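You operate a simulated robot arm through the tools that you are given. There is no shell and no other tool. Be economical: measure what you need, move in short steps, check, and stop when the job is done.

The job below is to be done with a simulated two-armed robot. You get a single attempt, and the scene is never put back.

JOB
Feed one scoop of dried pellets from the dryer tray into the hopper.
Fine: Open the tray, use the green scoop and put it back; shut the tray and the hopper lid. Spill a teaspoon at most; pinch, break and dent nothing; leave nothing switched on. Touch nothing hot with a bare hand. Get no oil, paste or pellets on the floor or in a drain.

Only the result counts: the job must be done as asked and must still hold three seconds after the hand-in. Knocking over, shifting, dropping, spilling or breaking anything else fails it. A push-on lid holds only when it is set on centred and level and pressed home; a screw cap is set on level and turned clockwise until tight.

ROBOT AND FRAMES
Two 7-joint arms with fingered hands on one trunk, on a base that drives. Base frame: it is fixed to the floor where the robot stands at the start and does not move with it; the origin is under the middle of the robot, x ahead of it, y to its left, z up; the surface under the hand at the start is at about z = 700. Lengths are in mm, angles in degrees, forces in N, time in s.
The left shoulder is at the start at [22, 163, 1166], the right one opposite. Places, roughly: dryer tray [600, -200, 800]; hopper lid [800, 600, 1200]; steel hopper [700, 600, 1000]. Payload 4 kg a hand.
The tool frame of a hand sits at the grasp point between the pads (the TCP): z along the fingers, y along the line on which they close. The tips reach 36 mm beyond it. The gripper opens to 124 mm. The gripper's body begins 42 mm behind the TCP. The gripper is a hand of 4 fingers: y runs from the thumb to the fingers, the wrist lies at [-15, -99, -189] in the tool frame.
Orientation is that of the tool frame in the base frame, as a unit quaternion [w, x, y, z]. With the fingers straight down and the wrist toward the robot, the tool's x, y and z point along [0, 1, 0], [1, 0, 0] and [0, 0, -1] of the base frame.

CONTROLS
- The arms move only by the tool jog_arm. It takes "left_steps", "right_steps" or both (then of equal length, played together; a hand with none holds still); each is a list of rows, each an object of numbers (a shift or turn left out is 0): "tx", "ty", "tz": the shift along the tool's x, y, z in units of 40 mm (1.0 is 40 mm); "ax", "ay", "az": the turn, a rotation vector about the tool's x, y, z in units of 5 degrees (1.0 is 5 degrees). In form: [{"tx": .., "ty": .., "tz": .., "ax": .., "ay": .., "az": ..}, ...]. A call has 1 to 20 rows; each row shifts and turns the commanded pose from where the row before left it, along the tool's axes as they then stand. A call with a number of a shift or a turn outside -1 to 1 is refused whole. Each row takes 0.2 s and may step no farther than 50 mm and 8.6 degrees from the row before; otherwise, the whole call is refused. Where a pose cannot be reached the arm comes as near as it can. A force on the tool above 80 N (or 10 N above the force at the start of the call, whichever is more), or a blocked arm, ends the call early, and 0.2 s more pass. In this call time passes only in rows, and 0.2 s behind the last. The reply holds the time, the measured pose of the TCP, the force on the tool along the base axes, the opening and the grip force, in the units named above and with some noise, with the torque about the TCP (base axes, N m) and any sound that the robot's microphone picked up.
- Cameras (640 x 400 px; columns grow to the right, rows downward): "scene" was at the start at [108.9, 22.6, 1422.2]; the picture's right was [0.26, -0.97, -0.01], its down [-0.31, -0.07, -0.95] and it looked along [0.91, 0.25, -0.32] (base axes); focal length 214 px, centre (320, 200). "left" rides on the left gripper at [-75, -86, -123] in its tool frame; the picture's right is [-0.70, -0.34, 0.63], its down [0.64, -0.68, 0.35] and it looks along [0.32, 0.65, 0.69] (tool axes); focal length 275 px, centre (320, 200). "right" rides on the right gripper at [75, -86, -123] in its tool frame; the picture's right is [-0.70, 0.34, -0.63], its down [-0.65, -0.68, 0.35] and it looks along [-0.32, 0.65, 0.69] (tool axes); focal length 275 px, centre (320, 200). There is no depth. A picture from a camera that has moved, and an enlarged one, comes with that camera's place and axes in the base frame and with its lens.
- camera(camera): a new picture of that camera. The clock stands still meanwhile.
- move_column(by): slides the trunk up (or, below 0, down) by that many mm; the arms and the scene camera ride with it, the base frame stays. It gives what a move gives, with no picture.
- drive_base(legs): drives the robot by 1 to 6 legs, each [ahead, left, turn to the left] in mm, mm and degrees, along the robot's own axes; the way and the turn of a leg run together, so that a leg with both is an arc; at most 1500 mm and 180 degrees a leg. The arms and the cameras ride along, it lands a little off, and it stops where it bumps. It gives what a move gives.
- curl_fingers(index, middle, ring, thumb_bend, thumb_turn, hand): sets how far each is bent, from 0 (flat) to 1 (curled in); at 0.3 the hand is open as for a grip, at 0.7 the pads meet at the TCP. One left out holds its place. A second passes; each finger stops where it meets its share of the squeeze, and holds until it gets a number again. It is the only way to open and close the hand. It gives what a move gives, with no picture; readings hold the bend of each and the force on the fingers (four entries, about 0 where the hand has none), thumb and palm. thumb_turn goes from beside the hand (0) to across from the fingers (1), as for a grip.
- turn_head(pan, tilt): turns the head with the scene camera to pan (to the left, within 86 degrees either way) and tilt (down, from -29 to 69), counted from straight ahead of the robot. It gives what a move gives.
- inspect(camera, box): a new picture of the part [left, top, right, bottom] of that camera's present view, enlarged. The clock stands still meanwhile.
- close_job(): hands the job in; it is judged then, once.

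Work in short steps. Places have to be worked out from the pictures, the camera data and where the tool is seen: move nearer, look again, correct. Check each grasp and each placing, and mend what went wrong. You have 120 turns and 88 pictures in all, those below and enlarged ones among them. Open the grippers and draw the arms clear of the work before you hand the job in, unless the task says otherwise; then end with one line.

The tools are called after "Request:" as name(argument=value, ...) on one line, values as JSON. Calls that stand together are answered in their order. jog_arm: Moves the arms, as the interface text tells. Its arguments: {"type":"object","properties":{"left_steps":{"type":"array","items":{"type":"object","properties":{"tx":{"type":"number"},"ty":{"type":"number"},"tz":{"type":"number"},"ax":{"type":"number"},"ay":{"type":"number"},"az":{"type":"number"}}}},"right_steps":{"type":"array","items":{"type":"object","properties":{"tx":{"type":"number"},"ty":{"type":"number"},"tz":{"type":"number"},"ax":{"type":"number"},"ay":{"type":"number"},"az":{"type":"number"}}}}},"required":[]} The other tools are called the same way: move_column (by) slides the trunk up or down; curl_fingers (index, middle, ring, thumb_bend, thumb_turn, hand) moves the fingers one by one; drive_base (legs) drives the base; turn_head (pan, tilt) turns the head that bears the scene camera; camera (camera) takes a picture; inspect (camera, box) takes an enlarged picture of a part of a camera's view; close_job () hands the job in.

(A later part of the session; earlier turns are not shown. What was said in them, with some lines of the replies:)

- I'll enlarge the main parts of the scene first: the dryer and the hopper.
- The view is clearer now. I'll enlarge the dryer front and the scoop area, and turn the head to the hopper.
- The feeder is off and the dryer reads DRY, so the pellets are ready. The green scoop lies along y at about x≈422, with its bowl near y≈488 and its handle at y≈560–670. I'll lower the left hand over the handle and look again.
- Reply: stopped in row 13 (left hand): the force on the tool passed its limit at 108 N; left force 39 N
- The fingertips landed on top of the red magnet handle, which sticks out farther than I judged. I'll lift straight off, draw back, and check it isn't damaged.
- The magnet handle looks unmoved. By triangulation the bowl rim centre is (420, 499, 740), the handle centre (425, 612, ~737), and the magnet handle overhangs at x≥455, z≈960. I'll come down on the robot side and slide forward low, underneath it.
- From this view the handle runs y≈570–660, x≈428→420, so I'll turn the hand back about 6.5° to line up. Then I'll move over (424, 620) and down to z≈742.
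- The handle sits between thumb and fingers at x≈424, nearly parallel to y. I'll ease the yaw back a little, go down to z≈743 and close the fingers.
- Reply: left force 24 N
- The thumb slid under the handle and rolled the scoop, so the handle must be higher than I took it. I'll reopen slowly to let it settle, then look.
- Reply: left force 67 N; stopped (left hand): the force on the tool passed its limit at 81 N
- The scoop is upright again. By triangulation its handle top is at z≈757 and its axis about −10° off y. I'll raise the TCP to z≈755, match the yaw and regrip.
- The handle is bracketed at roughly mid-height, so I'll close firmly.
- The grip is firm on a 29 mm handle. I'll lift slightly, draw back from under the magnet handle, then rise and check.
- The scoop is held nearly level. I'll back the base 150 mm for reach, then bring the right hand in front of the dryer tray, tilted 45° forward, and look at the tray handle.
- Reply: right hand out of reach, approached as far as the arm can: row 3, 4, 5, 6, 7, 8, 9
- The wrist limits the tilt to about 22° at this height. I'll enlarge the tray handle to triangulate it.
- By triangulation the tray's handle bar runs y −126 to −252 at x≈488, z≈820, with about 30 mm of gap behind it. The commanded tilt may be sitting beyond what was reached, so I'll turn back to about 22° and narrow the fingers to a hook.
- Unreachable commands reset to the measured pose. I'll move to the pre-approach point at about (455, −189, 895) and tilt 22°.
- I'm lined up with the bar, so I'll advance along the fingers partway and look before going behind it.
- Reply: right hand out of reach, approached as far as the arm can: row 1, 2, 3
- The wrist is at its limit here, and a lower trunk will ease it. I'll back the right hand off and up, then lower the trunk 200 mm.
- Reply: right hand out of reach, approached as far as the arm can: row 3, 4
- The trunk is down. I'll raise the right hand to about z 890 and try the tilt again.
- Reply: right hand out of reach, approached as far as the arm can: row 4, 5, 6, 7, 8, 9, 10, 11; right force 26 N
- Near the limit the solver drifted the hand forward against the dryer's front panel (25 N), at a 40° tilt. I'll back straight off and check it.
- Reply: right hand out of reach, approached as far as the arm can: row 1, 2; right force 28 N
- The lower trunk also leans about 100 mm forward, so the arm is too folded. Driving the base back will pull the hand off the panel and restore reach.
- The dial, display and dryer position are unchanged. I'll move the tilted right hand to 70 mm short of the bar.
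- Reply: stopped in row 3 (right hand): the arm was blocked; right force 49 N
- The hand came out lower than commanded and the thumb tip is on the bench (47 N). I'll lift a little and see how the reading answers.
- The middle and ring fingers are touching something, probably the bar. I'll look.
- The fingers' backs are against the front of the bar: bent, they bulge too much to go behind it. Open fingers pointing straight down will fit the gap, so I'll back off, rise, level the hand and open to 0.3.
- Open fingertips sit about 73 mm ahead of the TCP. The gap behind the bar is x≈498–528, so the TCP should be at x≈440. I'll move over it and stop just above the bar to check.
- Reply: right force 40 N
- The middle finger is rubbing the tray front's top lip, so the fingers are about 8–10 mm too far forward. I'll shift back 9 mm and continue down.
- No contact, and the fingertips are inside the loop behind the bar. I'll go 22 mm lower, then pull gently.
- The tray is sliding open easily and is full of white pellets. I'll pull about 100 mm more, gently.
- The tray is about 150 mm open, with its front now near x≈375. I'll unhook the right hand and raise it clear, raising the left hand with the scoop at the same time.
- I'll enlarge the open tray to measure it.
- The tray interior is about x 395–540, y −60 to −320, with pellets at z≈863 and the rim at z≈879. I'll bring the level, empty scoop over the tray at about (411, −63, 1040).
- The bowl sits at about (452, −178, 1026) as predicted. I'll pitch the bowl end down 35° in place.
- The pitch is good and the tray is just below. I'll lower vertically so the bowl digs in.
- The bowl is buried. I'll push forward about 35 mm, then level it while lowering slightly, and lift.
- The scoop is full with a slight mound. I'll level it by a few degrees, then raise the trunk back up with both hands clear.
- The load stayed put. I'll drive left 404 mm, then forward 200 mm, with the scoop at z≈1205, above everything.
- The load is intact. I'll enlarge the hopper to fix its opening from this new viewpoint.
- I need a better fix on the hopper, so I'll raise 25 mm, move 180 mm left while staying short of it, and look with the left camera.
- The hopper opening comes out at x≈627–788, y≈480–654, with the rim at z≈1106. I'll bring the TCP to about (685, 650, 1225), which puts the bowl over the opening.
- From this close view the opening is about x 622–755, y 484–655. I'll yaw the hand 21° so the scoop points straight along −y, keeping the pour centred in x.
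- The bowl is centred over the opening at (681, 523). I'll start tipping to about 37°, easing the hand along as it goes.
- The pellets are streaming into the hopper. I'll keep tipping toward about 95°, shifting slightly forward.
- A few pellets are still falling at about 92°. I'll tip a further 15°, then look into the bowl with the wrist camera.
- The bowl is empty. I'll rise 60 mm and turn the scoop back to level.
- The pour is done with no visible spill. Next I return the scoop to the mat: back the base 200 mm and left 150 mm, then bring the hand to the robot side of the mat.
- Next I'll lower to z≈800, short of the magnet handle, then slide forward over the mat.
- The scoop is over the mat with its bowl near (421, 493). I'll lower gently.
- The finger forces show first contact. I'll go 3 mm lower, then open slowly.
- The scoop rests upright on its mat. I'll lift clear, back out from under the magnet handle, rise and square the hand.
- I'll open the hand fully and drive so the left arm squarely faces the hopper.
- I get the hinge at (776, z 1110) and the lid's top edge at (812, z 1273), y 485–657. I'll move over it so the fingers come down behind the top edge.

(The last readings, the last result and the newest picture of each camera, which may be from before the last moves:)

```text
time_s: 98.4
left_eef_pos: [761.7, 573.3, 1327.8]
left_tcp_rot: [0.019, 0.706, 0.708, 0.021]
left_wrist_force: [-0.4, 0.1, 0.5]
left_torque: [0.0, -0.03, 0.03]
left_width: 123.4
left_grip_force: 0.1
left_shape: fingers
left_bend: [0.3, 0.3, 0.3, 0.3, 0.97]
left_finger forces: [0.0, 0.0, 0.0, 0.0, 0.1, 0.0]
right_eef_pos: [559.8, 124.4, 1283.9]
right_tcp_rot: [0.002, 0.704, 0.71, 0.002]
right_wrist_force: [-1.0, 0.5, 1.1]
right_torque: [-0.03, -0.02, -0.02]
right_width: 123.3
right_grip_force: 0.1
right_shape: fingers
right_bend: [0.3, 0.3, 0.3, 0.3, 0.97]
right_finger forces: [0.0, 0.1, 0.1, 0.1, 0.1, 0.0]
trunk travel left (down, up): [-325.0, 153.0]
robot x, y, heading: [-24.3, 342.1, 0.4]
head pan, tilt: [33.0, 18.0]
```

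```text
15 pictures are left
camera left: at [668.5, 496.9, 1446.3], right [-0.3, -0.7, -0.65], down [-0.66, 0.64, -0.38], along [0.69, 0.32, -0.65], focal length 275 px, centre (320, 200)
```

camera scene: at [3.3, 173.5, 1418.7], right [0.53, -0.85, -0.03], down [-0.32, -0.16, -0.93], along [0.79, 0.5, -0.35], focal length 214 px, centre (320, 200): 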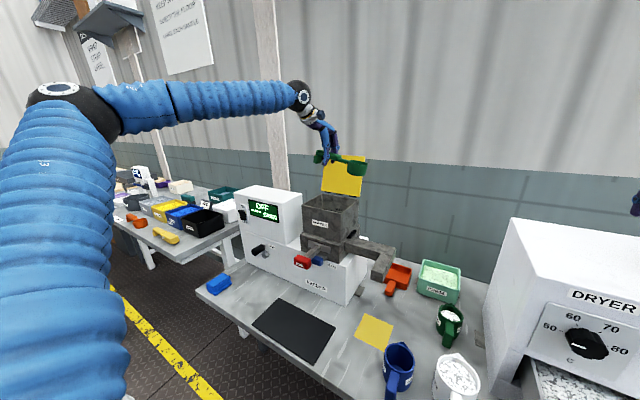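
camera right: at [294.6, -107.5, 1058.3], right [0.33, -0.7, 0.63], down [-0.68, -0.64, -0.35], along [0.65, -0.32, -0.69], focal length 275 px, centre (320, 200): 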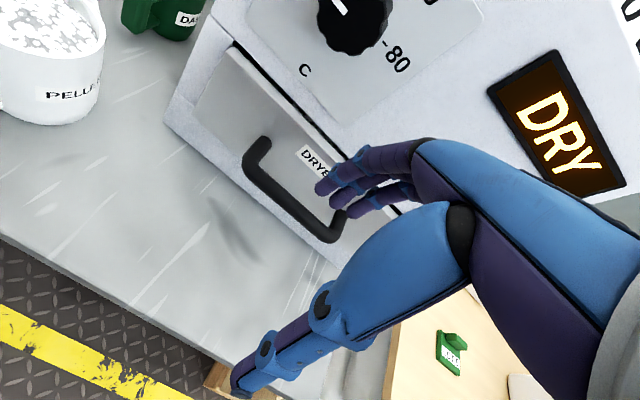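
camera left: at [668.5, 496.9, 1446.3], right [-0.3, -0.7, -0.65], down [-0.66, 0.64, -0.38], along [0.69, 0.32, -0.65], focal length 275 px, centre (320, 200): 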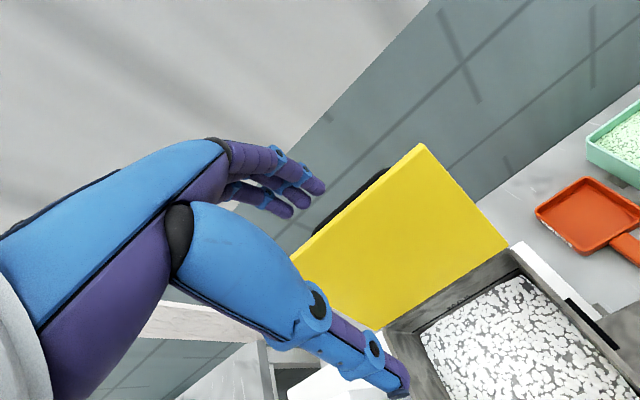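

There's a black handle on the lid's outer face at y≈515–602. I'll shift to y≈628 so the fingers drop behind the free left strip of the lid.

Request:
jog_arm(left_steps=[{"tx": 0.7, "ty": 0.1}, {"tx": 0.7}, {"tz": 0.6}, {"tz": 0.6}, {"tz": 0.4}])

Request:
camera(camera="left")

```text
time_s: 99.6
left_eef_pos: [767.5, 628.2, 1266.2]
left_tcp_rot: [0.018, 0.706, 0.708, 0.022]
left_wrist_force: [2.6, 1.4, 8.3]
left_torque: [0.04, -0.7, 0.08]
left_width: 128.6
left_grip_force: 5.0
left_shape: fingers
left_bend: [0.27, 0.3, 0.3, 0.3, 0.97]
left_finger forces: [5.9, 2.8, 0.0, 0.0, 0.0, 0.0]
right_eef_pos: [559.7, 125.2, 1283.7]
right_tcp_rot: [0.001, 0.705, 0.709, 0.002]
right_wrist_force: [-0.1, 0.4, -0.2]
right_torque: [0.0, 0.01, -0.01]
right_width: 123.5
right_grip_force: 0.2
right_shape: fingers
right_bend: [0.3, 0.3, 0.3, 0.3, 0.97]
right_finger forces: [0.1, 0.0, 0.1, 0.0, 0.1, 0.1]
trunk travel left (down, up): [-325.0, 153.0]
robot x, y, heading: [-27.2, 339.5, 0.4]
head pan, tilt: [33.0, 18.0]
```

```text
14 pictures are left
camera left: at [674.1, 551.7, 1382.9], right [-0.3, -0.69, -0.66], down [-0.66, 0.64, -0.38], along [0.69, 0.32, -0.65], focal length 275 px, centre (320, 200)
```

left: 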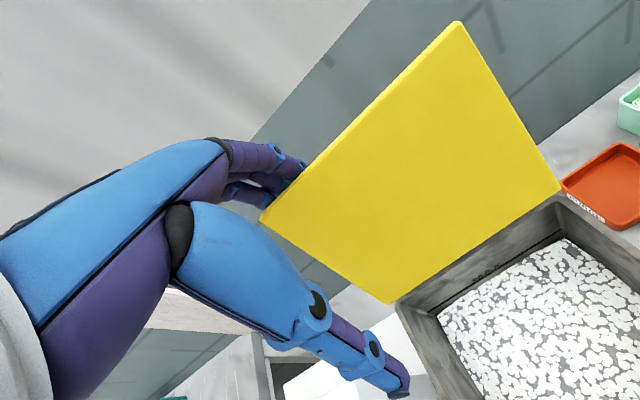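

The fingers are behind the lid. I'll bring the thumb closer on the front side to catch it, then draw the lid toward vertical.

Request:
curl_fingers(hand="left", thumb_bend=0.5)

Request:
jog_arm(left_steps=[{"ty": -0.4, "tz": -0.05}, {"ty": -0.4, "tz": -0.05}, {"ty": -0.4}, {"ty": -0.4}])

Request:
camera(camera="left")

```text
time_s: 100.6
left_eef_pos: [766.9, 627.9, 1264.8]
left_tcp_rot: [0.018, 0.706, 0.708, 0.022]
left_wrist_force: [4.3, 0.8, 7.5]
left_torque: [0.01, -0.73, 0.09]
left_width: 100.4
left_grip_force: 4.7
left_shape: fingers
left_bend: [0.26, 0.3, 0.3, 0.5, 0.97]
left_finger forces: [6.4, 3.0, 0.1, 0.0, 0.0, 0.0]
right_eef_pos: [561.1, 124.4, 1282.9]
right_tcp_rot: [0.001, 0.705, 0.709, 0.001]
right_wrist_force: [1.1, -0.4, 0.7]
right_torque: [0.0, 0.0, -0.01]
right_width: 123.3
right_grip_force: 0.0
right_shape: fingers
right_bend: [0.3, 0.3, 0.3, 0.3, 0.97]
right_finger forces: [0.0, 0.0, 0.0, 0.0, 0.0, 0.0]
trunk travel left (down, up): [-325.0, 153.0]
robot x, y, heading: [-28.1, 343.8, 0.5]
head pan, tilt: [33.0, 18.0]
```

```text
time_s: 101.6
left_eef_pos: [701.6, 628.3, 1264.4]
left_tcp_rot: [0.017, 0.705, 0.708, 0.021]
left_wrist_force: [0.7, -3.9, 4.3]
left_torque: [-0.12, -0.42, -0.35]
left_width: 98.9
left_grip_force: 5.5
left_shape: fingers
left_bend: [0.27, 0.3, 0.3, 0.5, 0.97]
left_finger forces: [7.1, 3.2, 0.0, 0.1, 0.0, 0.1]
right_eef_pos: [559.7, 124.8, 1282.5]
right_tcp_rot: [0.002, 0.705, 0.709, 0.002]
right_wrist_force: [-0.1, 0.4, 0.8]
right_torque: [0.04, 0.02, 0.01]
right_width: 123.4
right_grip_force: 0.1
right_shape: fingers
right_bend: [0.3, 0.3, 0.3, 0.3, 0.97]
right_finger forces: [0.0, 0.0, 0.0, 0.1, 0.0, 0.1]
trunk travel left (down, up): [-325.0, 153.0]
robot x, y, heading: [-29.0, 340.0, 0.5]
head pan, tilt: [33.0, 18.0]
```

```text
13 pictures are left
camera left: at [608.6, 552.4, 1383.0], right [-0.3, -0.69, -0.65], down [-0.66, 0.64, -0.38], along [0.68, 0.32, -0.65], focal length 275 px, centre (320, 200)
```

left: 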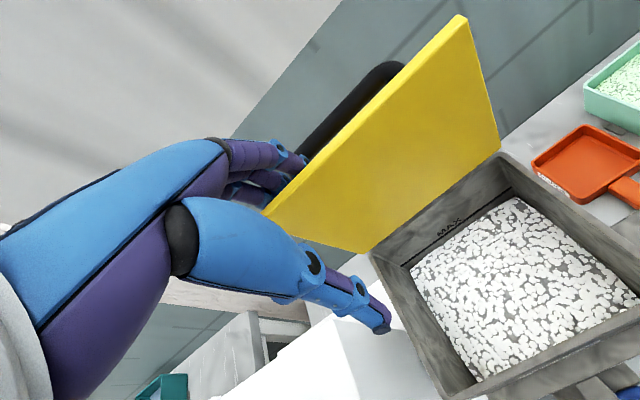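

The lid is now about vertical. I'll rotate the hand with it about the hinge, 25° forward, so the thumb catches the lid as it comes over.

Request:
jog_arm(left_steps=[{"ax": -1, "ty": -0.335, "tz": 0.16}, {"ax": -1, "ty": -0.335, "tz": 0.16}, {"ax": -1, "ty": -0.335, "tz": 0.16}, {"ax": -1, "ty": -0.335, "tz": 0.16}, {"ax": -1, "ty": -0.335, "tz": 0.16}])

Request:
camera(camera="scene")

```text
time_s: 102.8
left_eef_pos: [645.5, 627.6, 1218.8]
left_tcp_rot: [0.171, 0.685, 0.687, 0.174]
left_wrist_force: [0.8, -0.3, -0.3]
left_torque: [0.0, -0.01, -0.07]
left_width: 97.2
left_grip_force: 5.4
left_shape: fingers
left_bend: [0.28, 0.3, 0.3, 0.5, 0.97]
left_finger forces: [5.6, 5.1, 0.0, 0.0, 0.0, 0.0]
right_eef_pos: [560.8, 125.2, 1282.8]
right_tcp_rot: [0.001, 0.705, 0.709, 0.002]
right_wrist_force: [0.5, -0.1, 0.4]
right_torque: [0.0, -0.01, 0.03]
right_width: 123.2
right_grip_force: 0.0
right_shape: fingers
right_bend: [0.3, 0.3, 0.3, 0.3, 0.97]
right_finger forces: [0.0, 0.0, 0.0, 0.1, 0.0, 0.0]
trunk travel left (down, up): [-325.0, 153.0]
robot x, y, heading: [-25.4, 338.0, 0.1]
head pan, tilt: [33.0, 18.0]
```

```text
12 pictures are left
camera scene: at [68.9, 390.1, 1418.7], right [0.55, -0.83, -0.03], down [-0.31, -0.17, -0.93], along [0.77, 0.52, -0.35], focal length 214 px, centre (320, 200)
```

scene: 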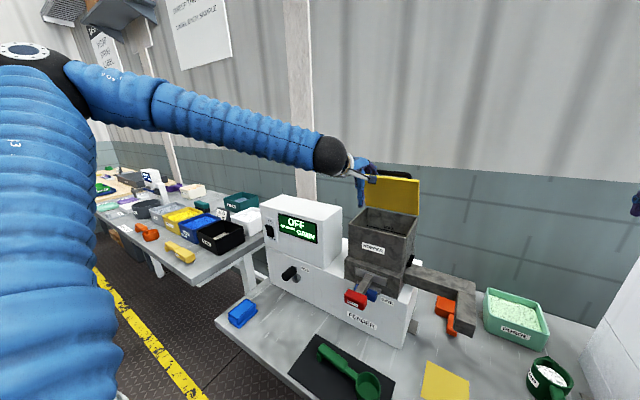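

The hinge has friction and the lid holds where the fingers leave it. I'll open the thumb out of the way and push the lid over and down with the fingertips.

Request:
curl_fingers(hand="left", thumb_bend=0.2)

Request:
jog_arm(left_steps=[{"ty": -0.5, "tz": 0.07}, {"ty": -0.5, "tz": 0.07}, {"ty": -0.46, "tz": 0.22}, {"ty": -0.46, "tz": 0.22}])

Request:
inspect(camera="scene", box=[280, 120, 480, 300])

```text
time_s: 103.8
left_eef_pos: [646.0, 626.7, 1217.7]
left_tcp_rot: [0.17, 0.685, 0.687, 0.175]
left_wrist_force: [-0.9, 1.3, 0.9]
left_torque: [-0.03, -0.03, 0.11]
left_width: 124.2
left_grip_force: 5.5
left_shape: fingers
left_bend: [0.29, 0.3, 0.3, 0.2, 0.97]
left_finger forces: [4.9, 6.3, 0.0, 0.1, 0.1, 0.0]
right_eef_pos: [561.5, 124.6, 1282.5]
right_tcp_rot: [0.001, 0.705, 0.709, 0.001]
right_wrist_force: [-0.3, -1.1, 0.4]
right_torque: [-0.01, 0.01, 0.0]
right_width: 123.3
right_grip_force: 0.1
right_shape: fingers
right_bend: [0.3, 0.3, 0.3, 0.3, 0.97]
right_finger forces: [0.0, 0.0, 0.0, 0.0, 0.1, 0.0]
trunk travel left (down, up): [-325.0, 153.0]
robot x, y, heading: [-25.9, 336.8, 0.5]
head pan, tilt: [33.0, 18.0]
```

```text
time_s: 104.8
left_eef_pos: [588.1, 629.0, 1162.3]
left_tcp_rot: [0.17, 0.686, 0.686, 0.174]
left_wrist_force: [-1.8, -3.4, 0.3]
left_torque: [0.03, -0.19, -0.21]
left_width: 124.8
left_grip_force: 6.2
left_shape: fingers
left_bend: [0.28, 0.3, 0.3, 0.2, 0.97]
left_finger forces: [7.5, 5.2, 0.0, 0.0, 0.0, 0.1]
right_eef_pos: [561.5, 124.8, 1282.3]
right_tcp_rot: [0.001, 0.705, 0.709, 0.001]
right_wrist_force: [0.1, 0.3, -0.7]
right_torque: [0.01, -0.01, 0.02]
right_width: 123.2
right_grip_force: 0.1
right_shape: fingers
right_bend: [0.3, 0.3, 0.3, 0.3, 0.97]
right_finger forces: [0.1, 0.1, 0.0, 0.0, 0.0, 0.0]
trunk travel left (down, up): [-325.0, 153.0]
robot x, y, heading: [-30.3, 338.5, 0.4]
head pan, tilt: [33.0, 18.0]
```

```text
2.22 times, centred on (380, 210) of scene
camera zoom: at [69.0, 389.2, 1418.7], right [0.55, -0.83, -0.03], down [-0.31, -0.17, -0.93], along [0.77, 0.52, -0.35], focal length 477 px, centre (187, 178)
```

zoom: 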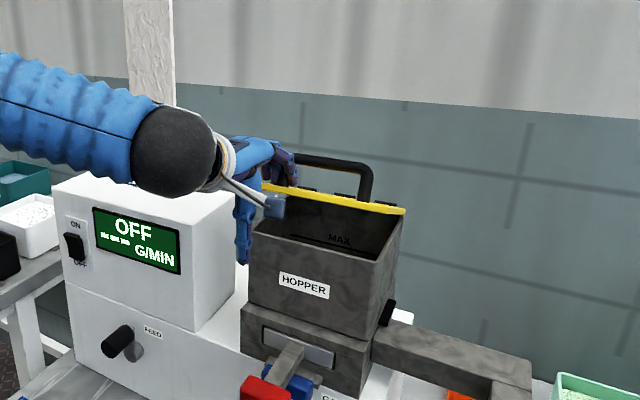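

The lid is about two-thirds closed, and its handle stands clear of the fingers. I'll continue pressing it down.

Request:
jog_arm(left_steps=[{"ty": -0.28, "tz": 0.28}, {"ty": -0.27, "tz": 0.27}, {"ty": -0.2, "tz": 0.3}, {"ty": -0.1, "tz": 0.15}])

Request:
inspect(camera="scene", box=[280, 120, 480, 300])

```text
time_s: 105.8
left_eef_pos: [575.4, 627.3, 1111.8]
left_tcp_rot: [0.17, 0.685, 0.687, 0.174]
left_wrist_force: [-16.7, 4.8, 5.6]
left_torque: [-0.37, -1.27, 0.31]
left_width: 123.3
left_grip_force: 18.3
left_shape: fingers
left_bend: [0.29, 0.3, 0.3, 0.2, 0.97]
left_finger forces: [12.8, 24.0, 0.1, 0.1, 0.0, 0.1]
right_eef_pos: [559.0, 125.4, 1284.0]
right_tcp_rot: [0.002, 0.705, 0.709, 0.002]
right_wrist_force: [-0.7, 0.5, 0.6]
right_torque: [0.01, -0.01, 0.03]
right_width: 123.6
right_grip_force: 0.2
right_shape: fingers
right_bend: [0.3, 0.3, 0.3, 0.3, 0.97]
right_finger forces: [0.1, 0.1, 0.0, 0.1, 0.1, 0.1]
trunk travel left (down, up): [-325.0, 153.0]
robot x, y, heading: [-29.2, 340.2, 0.6]
head pan, tilt: [33.0, 18.0]
```

```text
2.22 times, centred on (380, 210) of scene
camera zoom: at [66.8, 389.6, 1418.9], right [0.55, -0.83, -0.03], down [-0.31, -0.17, -0.94], along [0.78, 0.52, -0.35], focal length 477 px, centre (187, 178)
```

zoom: 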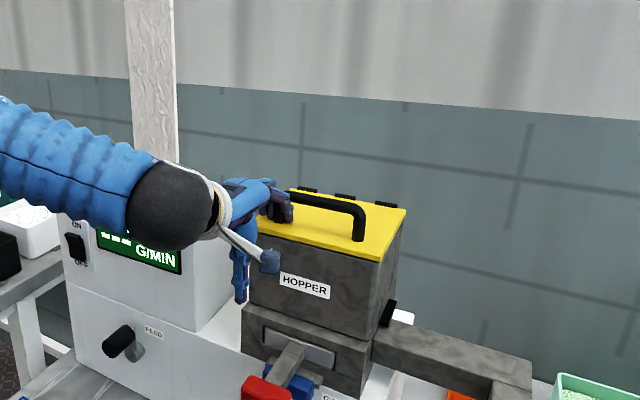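

The lid is shut flat. I'll lift the left hand straight up and away, then check the lid stays closed.

Request:
jog_arm(left_steps=[{"ty": 0.24, "tz": -0.44}, {"ty": 0.24, "tz": -0.44}, {"ty": 0.47, "tz": -0.88}, {"ty": 0.47, "tz": -0.88}, {"ty": 0.47, "tz": -0.88}, {"ty": 0.2, "tz": -0.88, "ax": 0.9}, {"tz": -0.88, "ax": 0.9}, {"ax": 0.9, "ty": -0.8}, {"ax": 0.9, "ty": -0.8}, {"ax": 0.9, "ty": -0.8}, {"ax": 0.9, "ty": -0.8}])

Request:
drive_base(legs=[[-270, 0, 0], [0, -342, 0]])

Request:
camera(camera="scene")

```text
time_s: 108.2
left_eef_pos: [431.2, 628.4, 1311.6]
left_tcp_rot: [0.005, 0.706, 0.708, 0.008]
left_wrist_force: [0.0, -0.1, 0.1]
left_torque: [0.02, -0.04, -0.01]
left_width: 121.5
left_grip_force: 0.0
left_shape: fingers
left_bend: [0.3, 0.3, 0.3, 0.2, 0.97]
left_finger forces: [0.0, 0.0, 0.0, 0.0, 0.0, 0.0]
right_eef_pos: [559.5, 124.8, 1282.0]
right_tcp_rot: [0.002, 0.705, 0.709, 0.002]
right_wrist_force: [-0.3, -0.3, -0.2]
right_torque: [-0.02, -0.01, 0.02]
right_width: 123.5
right_grip_force: 0.0
right_shape: fingers
right_bend: [0.3, 0.3, 0.3, 0.3, 0.97]
right_finger forces: [0.0, 0.1, 0.0, 0.0, 0.1, 0.0]
trunk travel left (down, up): [-325.0, 153.0]
robot x, y, heading: [-28.9, 339.9, 0.3]
head pan, tilt: [33.0, 18.0]
```

```text
time_s: 112.0
left_eef_pos: [152.0, 291.9, 1312.0]
left_tcp_rot: [0.004, 0.704, 0.711, 0.009]
left_wrist_force: [0.3, -1.5, 0.7]
left_torque: [0.0, -0.02, 0.03]
left_width: 121.6
left_grip_force: 0.0
left_shape: fingers
left_bend: [0.3, 0.3, 0.3, 0.2, 0.97]
left_finger forces: [0.0, 0.0, 0.0, 0.0, 0.2, 0.1]
right_eef_pos: [282.3, -211.2, 1281.5]
right_tcp_rot: [0.0, 0.704, 0.71, 0.001]
right_wrist_force: [0.6, 0.2, -0.1]
right_torque: [-0.02, 0.03, 0.02]
right_width: 123.5
right_grip_force: 0.1
right_shape: fingers
right_bend: [0.3, 0.3, 0.3, 0.3, 0.97]
right_finger forces: [0.1, 0.1, 0.0, 0.1, 0.0, 0.0]
trunk travel left (down, up): [-325.0, 153.0]
robot x, y, heading: [-303.5, 3.6, 0.6]
head pan, tilt: [33.0, 18.0]
```

```text
9 pictures are left
camera scene: at [-209.8, 50.9, 1418.8], right [0.55, -0.83, -0.03], down [-0.31, -0.17, -0.93], along [0.77, 0.53, -0.35], focal length 214 px, centre (320, 200)
```

scene: 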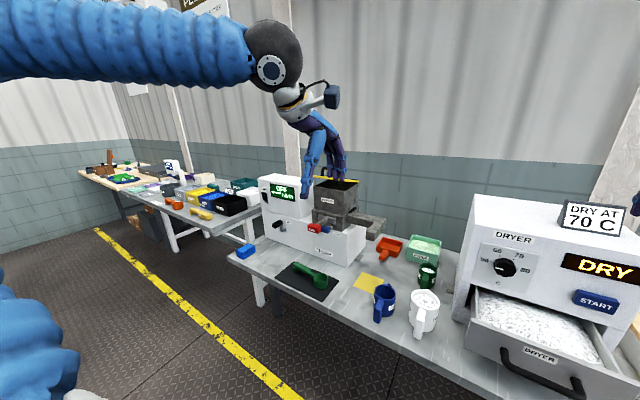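

The left hand hides the hopper here. I'll enlarge it to check the lid.

Request:
inspect(camera="scene", box=[250, 150, 410, 280])

```text
3.08 times, centred on (330, 215) of scene
camera zoom: at [-209.8, 50.9, 1418.8], right [0.55, -0.83, -0.03], down [-0.31, -0.17, -0.93], along [0.77, 0.53, -0.35], focal length 660 px, centre (289, 154)
```

zoom: 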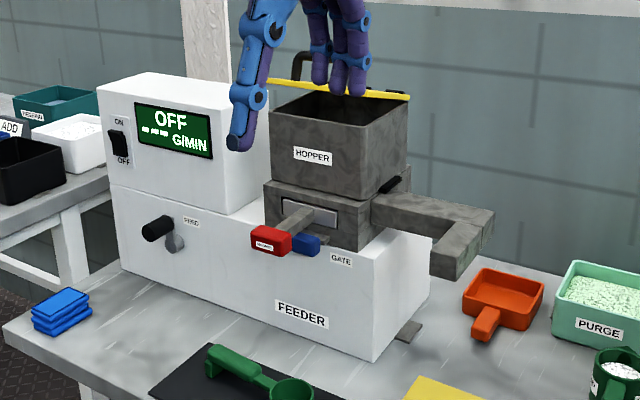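

The lid was dragged partly open again on lifting; a finger likely caught its handle. I'll go back and press it from above with vertical fingers at y≈636, clear of the handle, so the release is clean.

Request:
drive_base(legs=[[0, 338, 0], [272, 0, 0]])

Request:
jog_arm(left_steps=[{"ty": 0.9}, {"ty": 0.9}])

Request:
camera(camera="left")

```text
time_s: 115.7
left_eef_pos: [418.5, 633.7, 1310.5]
left_tcp_rot: [0.005, 0.701, 0.713, 0.008]
left_wrist_force: [0.7, -0.8, 0.2]
left_torque: [-0.01, 0.0, -0.01]
left_width: 121.6
left_grip_force: 0.0
left_shape: fingers
left_bend: [0.3, 0.3, 0.3, 0.2, 0.97]
left_finger forces: [0.1, 0.0, 0.0, 0.1, 0.0, 0.1]
right_eef_pos: [552.7, 131.0, 1282.2]
right_tcp_rot: [0.002, 0.701, 0.713, 0.001]
right_wrist_force: [-0.4, 0.4, -0.3]
right_torque: [-0.04, 0.02, 0.01]
right_width: 123.7
right_grip_force: 0.1
right_shape: fingers
right_bend: [0.3, 0.3, 0.3, 0.3, 0.97]
right_finger forces: [0.1, 0.1, 0.0, 0.0, 0.0, 0.1]
trunk travel left (down, up): [-325.0, 153.0]
robot x, y, heading: [-37.7, 341.8, 1.0]
head pan, tilt: [33.0, 18.0]
```

```text
time_s: 116.3
left_eef_pos: [493.7, 635.4, 1311.8]
left_tcp_rot: [0.004, 0.702, 0.712, 0.008]
left_wrist_force: [0.5, -0.6, 0.7]
left_torque: [0.02, 0.04, -0.01]
left_width: 121.6
left_grip_force: 0.1
left_shape: fingers
left_bend: [0.3, 0.3, 0.3, 0.2, 0.97]
left_finger forces: [0.1, 0.0, 0.0, 0.0, 0.1, 0.0]
right_eef_pos: [554.0, 131.2, 1282.0]
right_tcp_rot: [0.0, 0.701, 0.714, 0.001]
right_wrist_force: [-0.2, 0.2, 0.6]
right_torque: [-0.01, 0.04, -0.01]
right_width: 123.4
right_grip_force: 0.1
right_shape: fingers
right_bend: [0.3, 0.3, 0.3, 0.3, 0.97]
right_finger forces: [0.0, 0.1, 0.0, 0.0, 0.0, 0.0]
trunk travel left (down, up): [-325.0, 153.0]
robot x, y, heading: [-36.5, 339.7, 1.3]
head pan, tilt: [33.0, 18.0]
```

```text
7 pictures are left
camera left: at [405.4, 557.6, 1432.7], right [-0.31, -0.7, -0.64], down [-0.69, 0.64, -0.35], along [0.66, 0.33, -0.68], focal length 275 px, centre (320, 200)
```

left: 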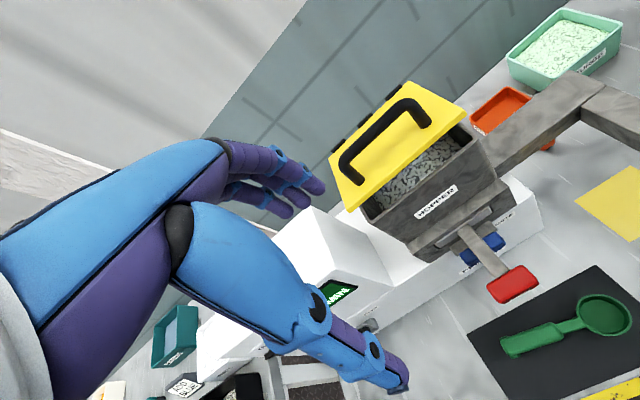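

The handle sits mid-lid, so I'll press near the free front edge, with the tips at x≈635 and y≈590. Then I'll read the force.

Request:
jog_arm(left_steps=[{"ty": 0.85, "tx": -0.6}, {"ty": 0.85, "tx": -0.6}, {"tz": 1}, {"tz": 0.9}, {"tz": 0.5}, {"tz": 0.5}, {"tz": 0.5}, {"tz": 0.3}, {"tz": 0.2}])

Request:
inspect(camera="scene", box=[280, 120, 480, 300])

```text
time_s: 118.3
left_eef_pos: [559.9, 591.2, 1158.1]
left_tcp_rot: [0.005, 0.703, 0.711, 0.008]
left_wrist_force: [-11.0, 0.0, 3.2]
left_torque: [0.03, -0.31, 0.18]
left_width: 121.5
left_grip_force: 5.7
left_shape: fingers
left_bend: [0.3, 0.34, 0.3, 0.2, 0.97]
left_finger forces: [0.0, 11.2, 0.5, 0.0, 0.1, 0.0]
right_eef_pos: [551.4, 130.0, 1282.3]
right_tcp_rot: [0.001, 0.701, 0.713, 0.001]
right_wrist_force: [-0.5, 0.1, 0.7]
right_torque: [0.01, 0.02, 0.0]
right_width: 123.3
right_grip_force: 0.0
right_shape: fingers
right_bend: [0.3, 0.3, 0.3, 0.3, 0.97]
right_finger forces: [0.0, 0.1, 0.0, 0.0, 0.0, 0.0]
trunk travel left (down, up): [-325.0, 153.0]
robot x, y, heading: [-37.8, 340.7, 1.1]
head pan, tilt: [33.0, 18.0]
```

```text
2.22 times, centred on (380, 210) of scene
camera zoom: at [55.8, 390.4, 1418.9], right [0.56, -0.83, -0.03], down [-0.31, -0.17, -0.93], along [0.77, 0.53, -0.35], focal length 477 px, centre (187, 178)
```

zoom: 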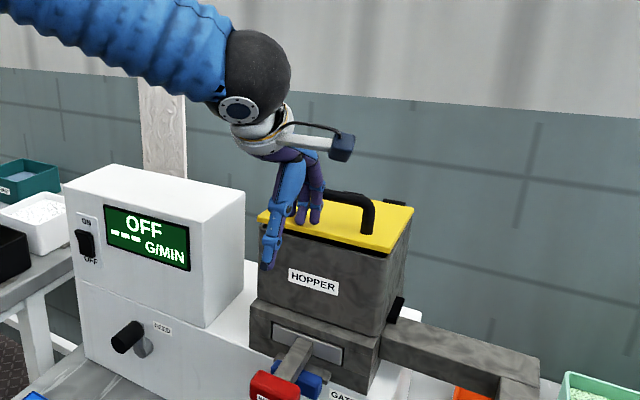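

The lid is nearly flat. The middle finger seems to be against the handle, so I'll ease back 10 mm and press a little further.

Request:
jog_arm(left_steps=[{"ty": -0.25}, {"tz": 0.15}, {"tz": 0.15}, {"tz": 0.1}])

```text
time_s: 119.3
left_eef_pos: [550.8, 588.9, 1144.5]
left_tcp_rot: [0.007, 0.701, 0.713, 0.01]
left_wrist_force: [-5.2, 2.7, 24.6]
left_torque: [0.15, -1.73, 0.23]
left_width: 122.7
left_grip_force: 12.9
left_shape: fingers
left_bend: [0.29, 0.3, 0.3, 0.2, 0.97]
left_finger forces: [10.1, 15.2, 0.0, 0.0, 0.0, 0.1]
right_eef_pos: [550.1, 130.9, 1283.8]
right_tcp_rot: [0.003, 0.701, 0.713, 0.002]
right_wrist_force: [0.0, 0.0, 0.3]
right_torque: [-0.01, 0.03, 0.02]
right_width: 123.4
right_grip_force: 0.1
right_shape: fingers
right_bend: [0.3, 0.3, 0.3, 0.3, 0.97]
right_finger forces: [0.1, 0.0, 0.1, 0.0, 0.1, 0.1]
trunk travel left (down, up): [-325.0, 153.0]
robot x, y, heading: [-39.3, 341.4, 0.9]
head pan, tilt: [33.0, 18.0]
```

It's now pressed home with 25 N. I'll release by easing up 4 mm, sliding off the front edge, and then rising.

Request:
jog_arm(left_steps=[{"tz": -0.1, "ty": -0.1}, {"tz": -0.15, "ty": -0.3}, {"ty": -0.7, "tz": -0.05}, {"ty": -0.9}, {"tz": -1, "ty": -0.3}, {"tz": -1}, {"tz": -1}, {"tz": -1}])

Request:
inspect(camera="scene", box=[280, 120, 480, 300])

```text
time_s: 121.1
left_eef_pos: [456.0, 584.0, 1313.9]
left_tcp_rot: [0.004, 0.702, 0.712, 0.009]
left_wrist_force: [0.2, -1.0, -0.3]
left_torque: [0.0, -0.04, -0.01]
left_width: 121.6
left_grip_force: 0.0
left_shape: fingers
left_bend: [0.3, 0.3, 0.3, 0.2, 0.97]
left_finger forces: [0.0, 0.0, 0.0, 0.1, 0.0, 0.0]
right_eef_pos: [551.3, 131.7, 1282.9]
right_tcp_rot: [0.001, 0.701, 0.713, 0.002]
right_wrist_force: [-0.3, -0.7, -0.8]
right_torque: [0.02, 0.02, -0.01]
right_width: 123.4
right_grip_force: 0.1
right_shape: fingers
right_bend: [0.3, 0.3, 0.3, 0.3, 0.97]
right_finger forces: [0.0, 0.0, 0.1, 0.1, 0.0, 0.1]
trunk travel left (down, up): [-325.0, 153.0]
robot x, y, heading: [-34.3, 339.4, 1.1]
head pan, tilt: [33.0, 18.0]
```

```text
2.22 times, centred on (380, 210) of scene
camera zoom: at [56.6, 390.1, 1418.8], right [0.56, -0.83, -0.03], down [-0.31, -0.17, -0.93], along [0.77, 0.53, -0.35], focal length 477 px, centre (187, 178)
```

zoom: 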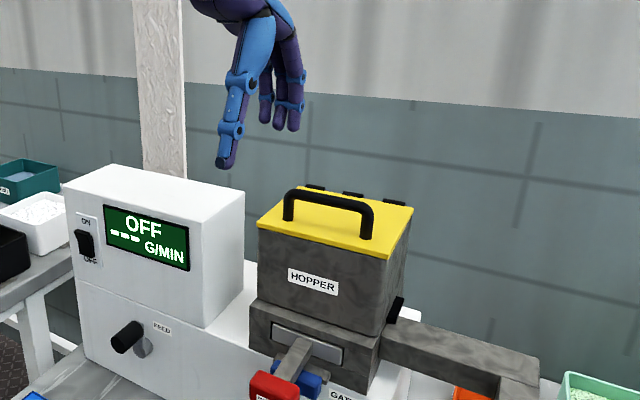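

The lid is fully shut and the feeder is still OFF. I'll drive back to face the dryer to shut the tray with the right hand.

Request:
drive_base(legs=[[-270, 0, -1], [0, -342, 0]])

Request:
curl_fingers(hand="right", index=0.55, middle=0.55, ring=0.55, thumb_bend=0.5)

Request:
turn_head(pan=-5, tilt=35)

```text
time_s: 124.8
left_eef_pos: [198.8, 237.7, 1312.8]
left_tcp_rot: [0.005, 0.707, 0.707, 0.009]
left_wrist_force: [-0.6, 0.0, 0.2]
left_torque: [-0.02, 0.03, 0.0]
left_width: 121.8
left_grip_force: 0.0
left_shape: fingers
left_bend: [0.3, 0.3, 0.3, 0.2, 0.97]
left_finger forces: [0.1, 0.0, 0.1, 0.0, 0.0, 0.1]
right_eef_pos: [286.0, -216.9, 1282.0]
right_tcp_rot: [0.001, 0.706, 0.708, 0.002]
right_wrist_force: [0.3, -0.4, 0.1]
right_torque: [0.01, -0.01, 0.0]
right_width: 123.4
right_grip_force: 0.1
right_shape: fingers
right_bend: [0.3, 0.3, 0.3, 0.3, 0.97]
right_finger forces: [0.0, 0.0, 0.0, 0.0, 0.1, 0.0]
trunk travel left (down, up): [-325.0, 153.0]
robot x, y, heading: [-297.6, 2.0, 0.4]
head pan, tilt: [33.0, 18.0]
```

```text
time_s: 125.8
left_eef_pos: [199.2, 239.3, 1311.3]
left_tcp_rot: [0.005, 0.707, 0.707, 0.009]
left_wrist_force: [0.3, 0.0, -0.8]
left_torque: [0.07, -0.01, -0.01]
left_width: 121.6
left_grip_force: 0.1
left_shape: fingers
left_bend: [0.3, 0.3, 0.3, 0.2, 0.97]
left_finger forces: [0.0, 0.0, 0.0, 0.0, 0.0, 0.0]
right_eef_pos: [285.8, -217.2, 1283.6]
right_tcp_rot: [0.001, 0.706, 0.708, 0.001]
right_wrist_force: [-0.7, 0.8, -0.9]
right_torque: [0.0, 0.03, 0.02]
right_width: 54.5
right_grip_force: 0.1
right_shape: fingers
right_bend: [0.55, 0.55, 0.55, 0.5, 0.97]
right_finger forces: [0.0, 0.0, 0.0, 0.0, 0.0, 0.0]
trunk travel left (down, up): [-325.0, 153.0]
robot x, y, heading: [-304.5, 3.3, 0.2]
head pan, tilt: [33.0, 18.0]
```

```text
time_s: 126.8
left_eef_pos: [199.5, 238.6, 1312.0]
left_tcp_rot: [0.005, 0.707, 0.707, 0.008]
left_wrist_force: [-0.3, 0.9, 0.4]
left_torque: [0.04, -0.02, -0.01]
left_width: 121.7
left_grip_force: 0.1
left_shape: fingers
left_bend: [0.3, 0.3, 0.3, 0.2, 0.97]
left_finger forces: [0.1, 0.0, 0.0, 0.1, 0.0, 0.1]
right_eef_pos: [285.9, -216.7, 1282.2]
right_tcp_rot: [0.002, 0.707, 0.708, 0.002]
right_wrist_force: [-0.2, -0.6, 0.7]
right_torque: [-0.01, 0.0, 0.02]
right_width: 54.6
right_grip_force: 0.0
right_shape: fingers
right_bend: [0.55, 0.55, 0.55, 0.5, 0.97]
right_finger forces: [0.0, 0.0, 0.0, 0.0, 0.1, 0.1]
trunk travel left (down, up): [-325.0, 153.0]
robot x, y, heading: [-303.0, 3.0, 0.0]
head pan, tilt: [-5.0, 35.0]
```

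I'll bring the right hand down on the robot side of the tray handle.

Request:
jog_arm(right_steps=[{"ty": -0.85, "tx": 0.5}, {"ty": -0.85, "tx": 0.5}, {"tz": 1}, {"tz": 1}, {"tz": 1}, {"tz": 1}, {"tz": 1}, {"tz": 1}, {"tz": 1}, {"tz": 1}, {"tz": 1}, {"tz": 1}, {"tz": 1}, {"tz": 0.4}])

Request:
camera(camera="scene")

```text
time_s: 129.8
left_eef_pos: [199.3, 238.8, 1312.7]
left_tcp_rot: [0.004, 0.707, 0.707, 0.009]
left_wrist_force: [0.1, 0.3, 0.0]
left_torque: [0.02, 0.0, -0.02]
left_width: 121.8
left_grip_force: 0.0
left_shape: fingers
left_bend: [0.3, 0.3, 0.3, 0.2, 0.97]
left_finger forces: [0.0, 0.0, 0.0, 0.0, 0.1, 0.0]
right_eef_pos: [220.5, -179.5, 825.0]
right_tcp_rot: [0.001, 0.706, 0.708, 0.001]
right_wrist_force: [-0.3, -0.4, 0.1]
right_torque: [0.01, 0.0, 0.01]
right_width: 54.3
right_grip_force: 0.0
right_shape: fingers
right_bend: [0.55, 0.55, 0.55, 0.5, 0.97]
right_finger forces: [0.0, 0.1, 0.0, 0.1, 0.0, 0.0]
trunk travel left (down, up): [-325.0, 153.0]
robot x, y, heading: [-301.3, 2.0, 0.2]
head pan, tilt: [-5.0, 35.0]
```

```text
4 pictures are left
camera scene: at [-197.1, -8.5, 1391.2], right [-0.08, -1.0, 0.01], down [-0.62, 0.05, -0.78], along [0.78, -0.07, -0.62], focal length 214 px, centre (320, 200)
```

scene: 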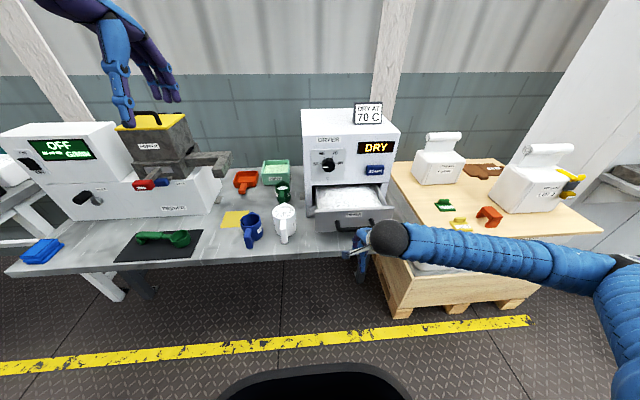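

The hand is in position, so I'll push the tray in steadily by its handle.

Request:
jog_arm(right_steps=[{"ty": 0.4}, {"ty": 0.4}, {"ty": 0.4}, {"ty": 0.4}, {"ty": 0.4}, {"ty": 0.4}, {"ty": 0.4}, {"ty": 0.4}, {"ty": 0.4}, {"ty": 0.4}])

Request:
jog_arm(right_steps=[{"ty": 0.25}, {"ty": 0.25}, {"ty": 0.2}])

```text
time_s: 132.0
left_eef_pos: [198.8, 239.3, 1312.2]
left_tcp_rot: [0.005, 0.707, 0.707, 0.008]
left_wrist_force: [1.0, -0.7, -0.1]
left_torque: [-0.02, 0.01, 0.01]
left_width: 121.6
left_grip_force: 0.1
left_shape: fingers
left_bend: [0.3, 0.3, 0.3, 0.2, 0.97]
left_finger forces: [0.0, 0.0, 0.0, 0.0, 0.1, 0.0]
right_eef_pos: [379.8, -176.2, 826.8]
right_tcp_rot: [0.002, 0.706, 0.708, 0.003]
right_wrist_force: [-0.5, 0.2, 0.5]
right_torque: [-0.03, -0.02, 0.01]
right_width: 54.4
right_grip_force: 0.7
right_shape: fingers
right_bend: [0.55, 0.56, 0.55, 0.5, 0.97]
right_finger forces: [0.1, 1.1, 0.0, 0.1, 0.0, 0.1]
trunk travel left (down, up): [-325.0, 153.0]
robot x, y, heading: [-300.0, 0.1, 0.0]
head pan, tilt: [-5.0, 35.0]
```

```text
time_s: 132.8
left_eef_pos: [199.3, 239.0, 1311.5]
left_tcp_rot: [0.006, 0.707, 0.707, 0.008]
left_wrist_force: [-0.3, -0.2, 0.2]
left_torque: [0.01, -0.01, 0.0]
left_width: 121.5
left_grip_force: 0.1
left_shape: fingers
left_bend: [0.3, 0.3, 0.3, 0.2, 0.97]
left_finger forces: [0.0, 0.0, 0.1, 0.0, 0.0, 0.0]
right_eef_pos: [406.0, -174.1, 828.6]
right_tcp_rot: [0.0, 0.707, 0.708, 0.002]
right_wrist_force: [-0.6, -0.9, 1.3]
right_torque: [-0.04, -0.06, -0.04]
right_width: 54.5
right_grip_force: 0.4
right_shape: fingers
right_bend: [0.55, 0.56, 0.55, 0.5, 0.97]
right_finger forces: [0.0, 1.7, 0.0, 0.0, 0.1, 0.0]
trunk travel left (down, up): [-325.0, 153.0]
robot x, y, heading: [-301.1, 3.8, 0.1]
head pan, tilt: [-5.0, 35.0]
```

The tray is sliding with about 1 N. I'll keep pushing in small steps until it seats.

Request:
jog_arm(right_steps=[{"ty": 0.2}, {"ty": 0.2}, {"ty": 0.2}])

```text
time_s: 133.6
left_eef_pos: [193.3, 238.3, 1314.5]
left_tcp_rot: [0.007, 0.707, 0.707, 0.01]
left_wrist_force: [0.3, 0.6, -0.1]
left_torque: [-0.02, 0.02, 0.01]
left_width: 121.5
left_grip_force: 0.0
left_shape: fingers
left_bend: [0.3, 0.3, 0.3, 0.2, 0.97]
left_finger forces: [0.1, 0.0, 0.0, 0.0, 0.0, 0.1]
right_eef_pos: [427.0, -173.6, 832.4]
right_tcp_rot: [0.002, 0.707, 0.708, 0.002]
right_wrist_force: [-47.9, -3.4, 27.0]
right_torque: [-0.44, -1.09, -0.72]
right_width: 44.8
right_grip_force: 28.2
right_shape: fingers
right_bend: [0.61, 0.71, 0.66, 0.5, 0.97]
right_finger forces: [12.2, 21.3, 21.6, 0.1, 0.1, 0.1]
trunk travel left (down, up): [-325.0, 153.0]
robot x, y, heading: [-303.7, -2.1, 0.4]
head pan, tilt: [-5.0, 35.0]
```

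It seated firmly (48 N). I'll back off along −x, rise, and check with a picture.

Request:
jog_arm(right_steps=[{"ty": -0.4}, {"ty": -0.9}, {"ty": -0.9}, {"ty": -0.9}, {"ty": -0.9}, {"tz": -1}, {"tz": -1}, {"tz": -1}, {"tz": -1}, {"tz": -1}, {"tz": -1}])

Request:
curl_fingers(hand="right", index=0.3, middle=0.3, ring=0.3, thumb_bend=0.3)

Request:
inspect(camera="scene", box=[280, 90, 440, 250])

```text
time_s: 136.0
left_eef_pos: [198.3, 239.1, 1312.3]
left_tcp_rot: [0.005, 0.707, 0.707, 0.008]
left_wrist_force: [0.1, -0.1, -0.4]
left_torque: [-0.02, 0.01, -0.01]
left_width: 121.7
left_grip_force: 0.1
left_shape: fingers
left_bend: [0.3, 0.3, 0.3, 0.2, 0.97]
left_finger forces: [0.0, 0.0, 0.1, 0.1, 0.0, 0.0]
right_eef_pos: [270.7, -177.4, 1067.3]
right_tcp_rot: [0.0, 0.707, 0.707, 0.001]
right_wrist_force: [0.4, -0.3, 0.1]
right_torque: [0.01, 0.03, -0.01]
right_width: 53.9
right_grip_force: 0.0
right_shape: fingers
right_bend: [0.55, 0.55, 0.55, 0.5, 0.97]
right_finger forces: [0.0, 0.0, 0.0, 0.1, 0.1, 0.0]
trunk travel left (down, up): [-325.0, 153.0]
robot x, y, heading: [-302.9, -0.8, 0.2]
head pan, tilt: [-5.0, 35.0]
```

```text
time_s: 137.0
left_eef_pos: [197.9, 238.3, 1312.1]
left_tcp_rot: [0.006, 0.707, 0.707, 0.009]
left_wrist_force: [0.5, -0.6, 0.4]
left_torque: [0.03, -0.01, 0.01]
left_width: 121.8
left_grip_force: 0.1
left_shape: fingers
left_bend: [0.3, 0.3, 0.3, 0.2, 0.97]
left_finger forces: [0.0, 0.1, 0.1, 0.1, 0.0, 0.1]
right_eef_pos: [269.8, -177.4, 1067.1]
right_tcp_rot: [0.001, 0.706, 0.708, 0.001]
right_wrist_force: [-0.2, 0.2, -0.3]
right_torque: [0.01, -0.03, -0.02]
right_width: 122.8
right_grip_force: 0.1
right_shape: fingers
right_bend: [0.3, 0.3, 0.3, 0.3, 0.97]
right_finger forces: [0.0, 0.0, 0.0, 0.0, 0.0, 0.0]
trunk travel left (down, up): [-325.0, 153.0]
robot x, y, heading: [-302.3, 1.4, 0.1]
head pan, tilt: [-5.0, 35.0]
```

```text
2.50 times, centred on (360, 170) of scene
camera zoom: at [-197.0, -8.5, 1391.1], right [-0.08, -1.0, 0.01], down [-0.62, 0.05, -0.78], along [0.78, -0.07, -0.62], focal length 536 px, centre (220, 275)
```

zoom: 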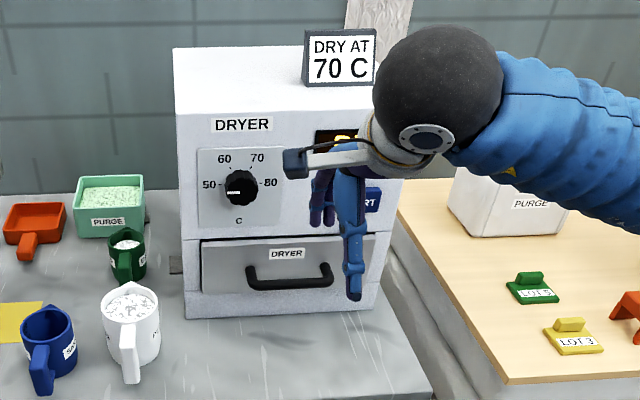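

The tray is shut. One last overview of the hopper, scoop and bench before I hand in.

Request:
inspect(camera="scene", box=[0, 80, 320, 280])

```text
2.00 times, centred on (160, 180) of scene
camera zoom: at [-197.0, -8.5, 1391.1], right [-0.08, -1.0, 0.01], down [-0.62, 0.05, -0.78], along [0.78, -0.07, -0.62], focal length 429 px, centre (640, 240)
```

zoom: 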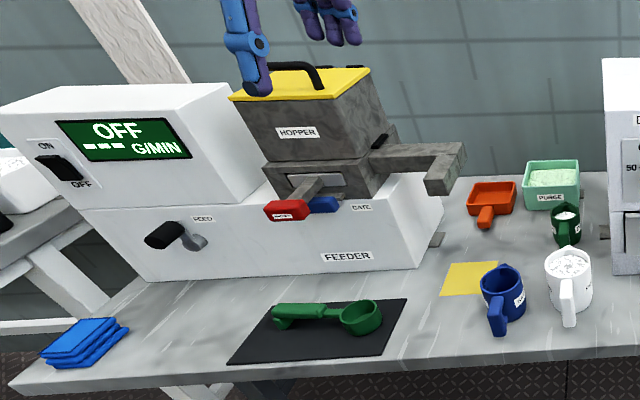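

The lid and tray are shut, the scoop is on its mat, the feeder is off, nothing is spilled and both hands are open and clear. I'm handing in.

Request:
close_job()

```text
The job is handed in.
```

I fed one scoop of dried pellets from the dryer tray into the hopper, put the green scoop back on its mat, and shut the tray and the hopper lid. The last pictures show no spill and the feeder OFF. Early on the left hand came down on the feeder's magnet handle (108 N), and the right hand pressed the dryer front (25 N); neither looked moved or damaged afterwards.
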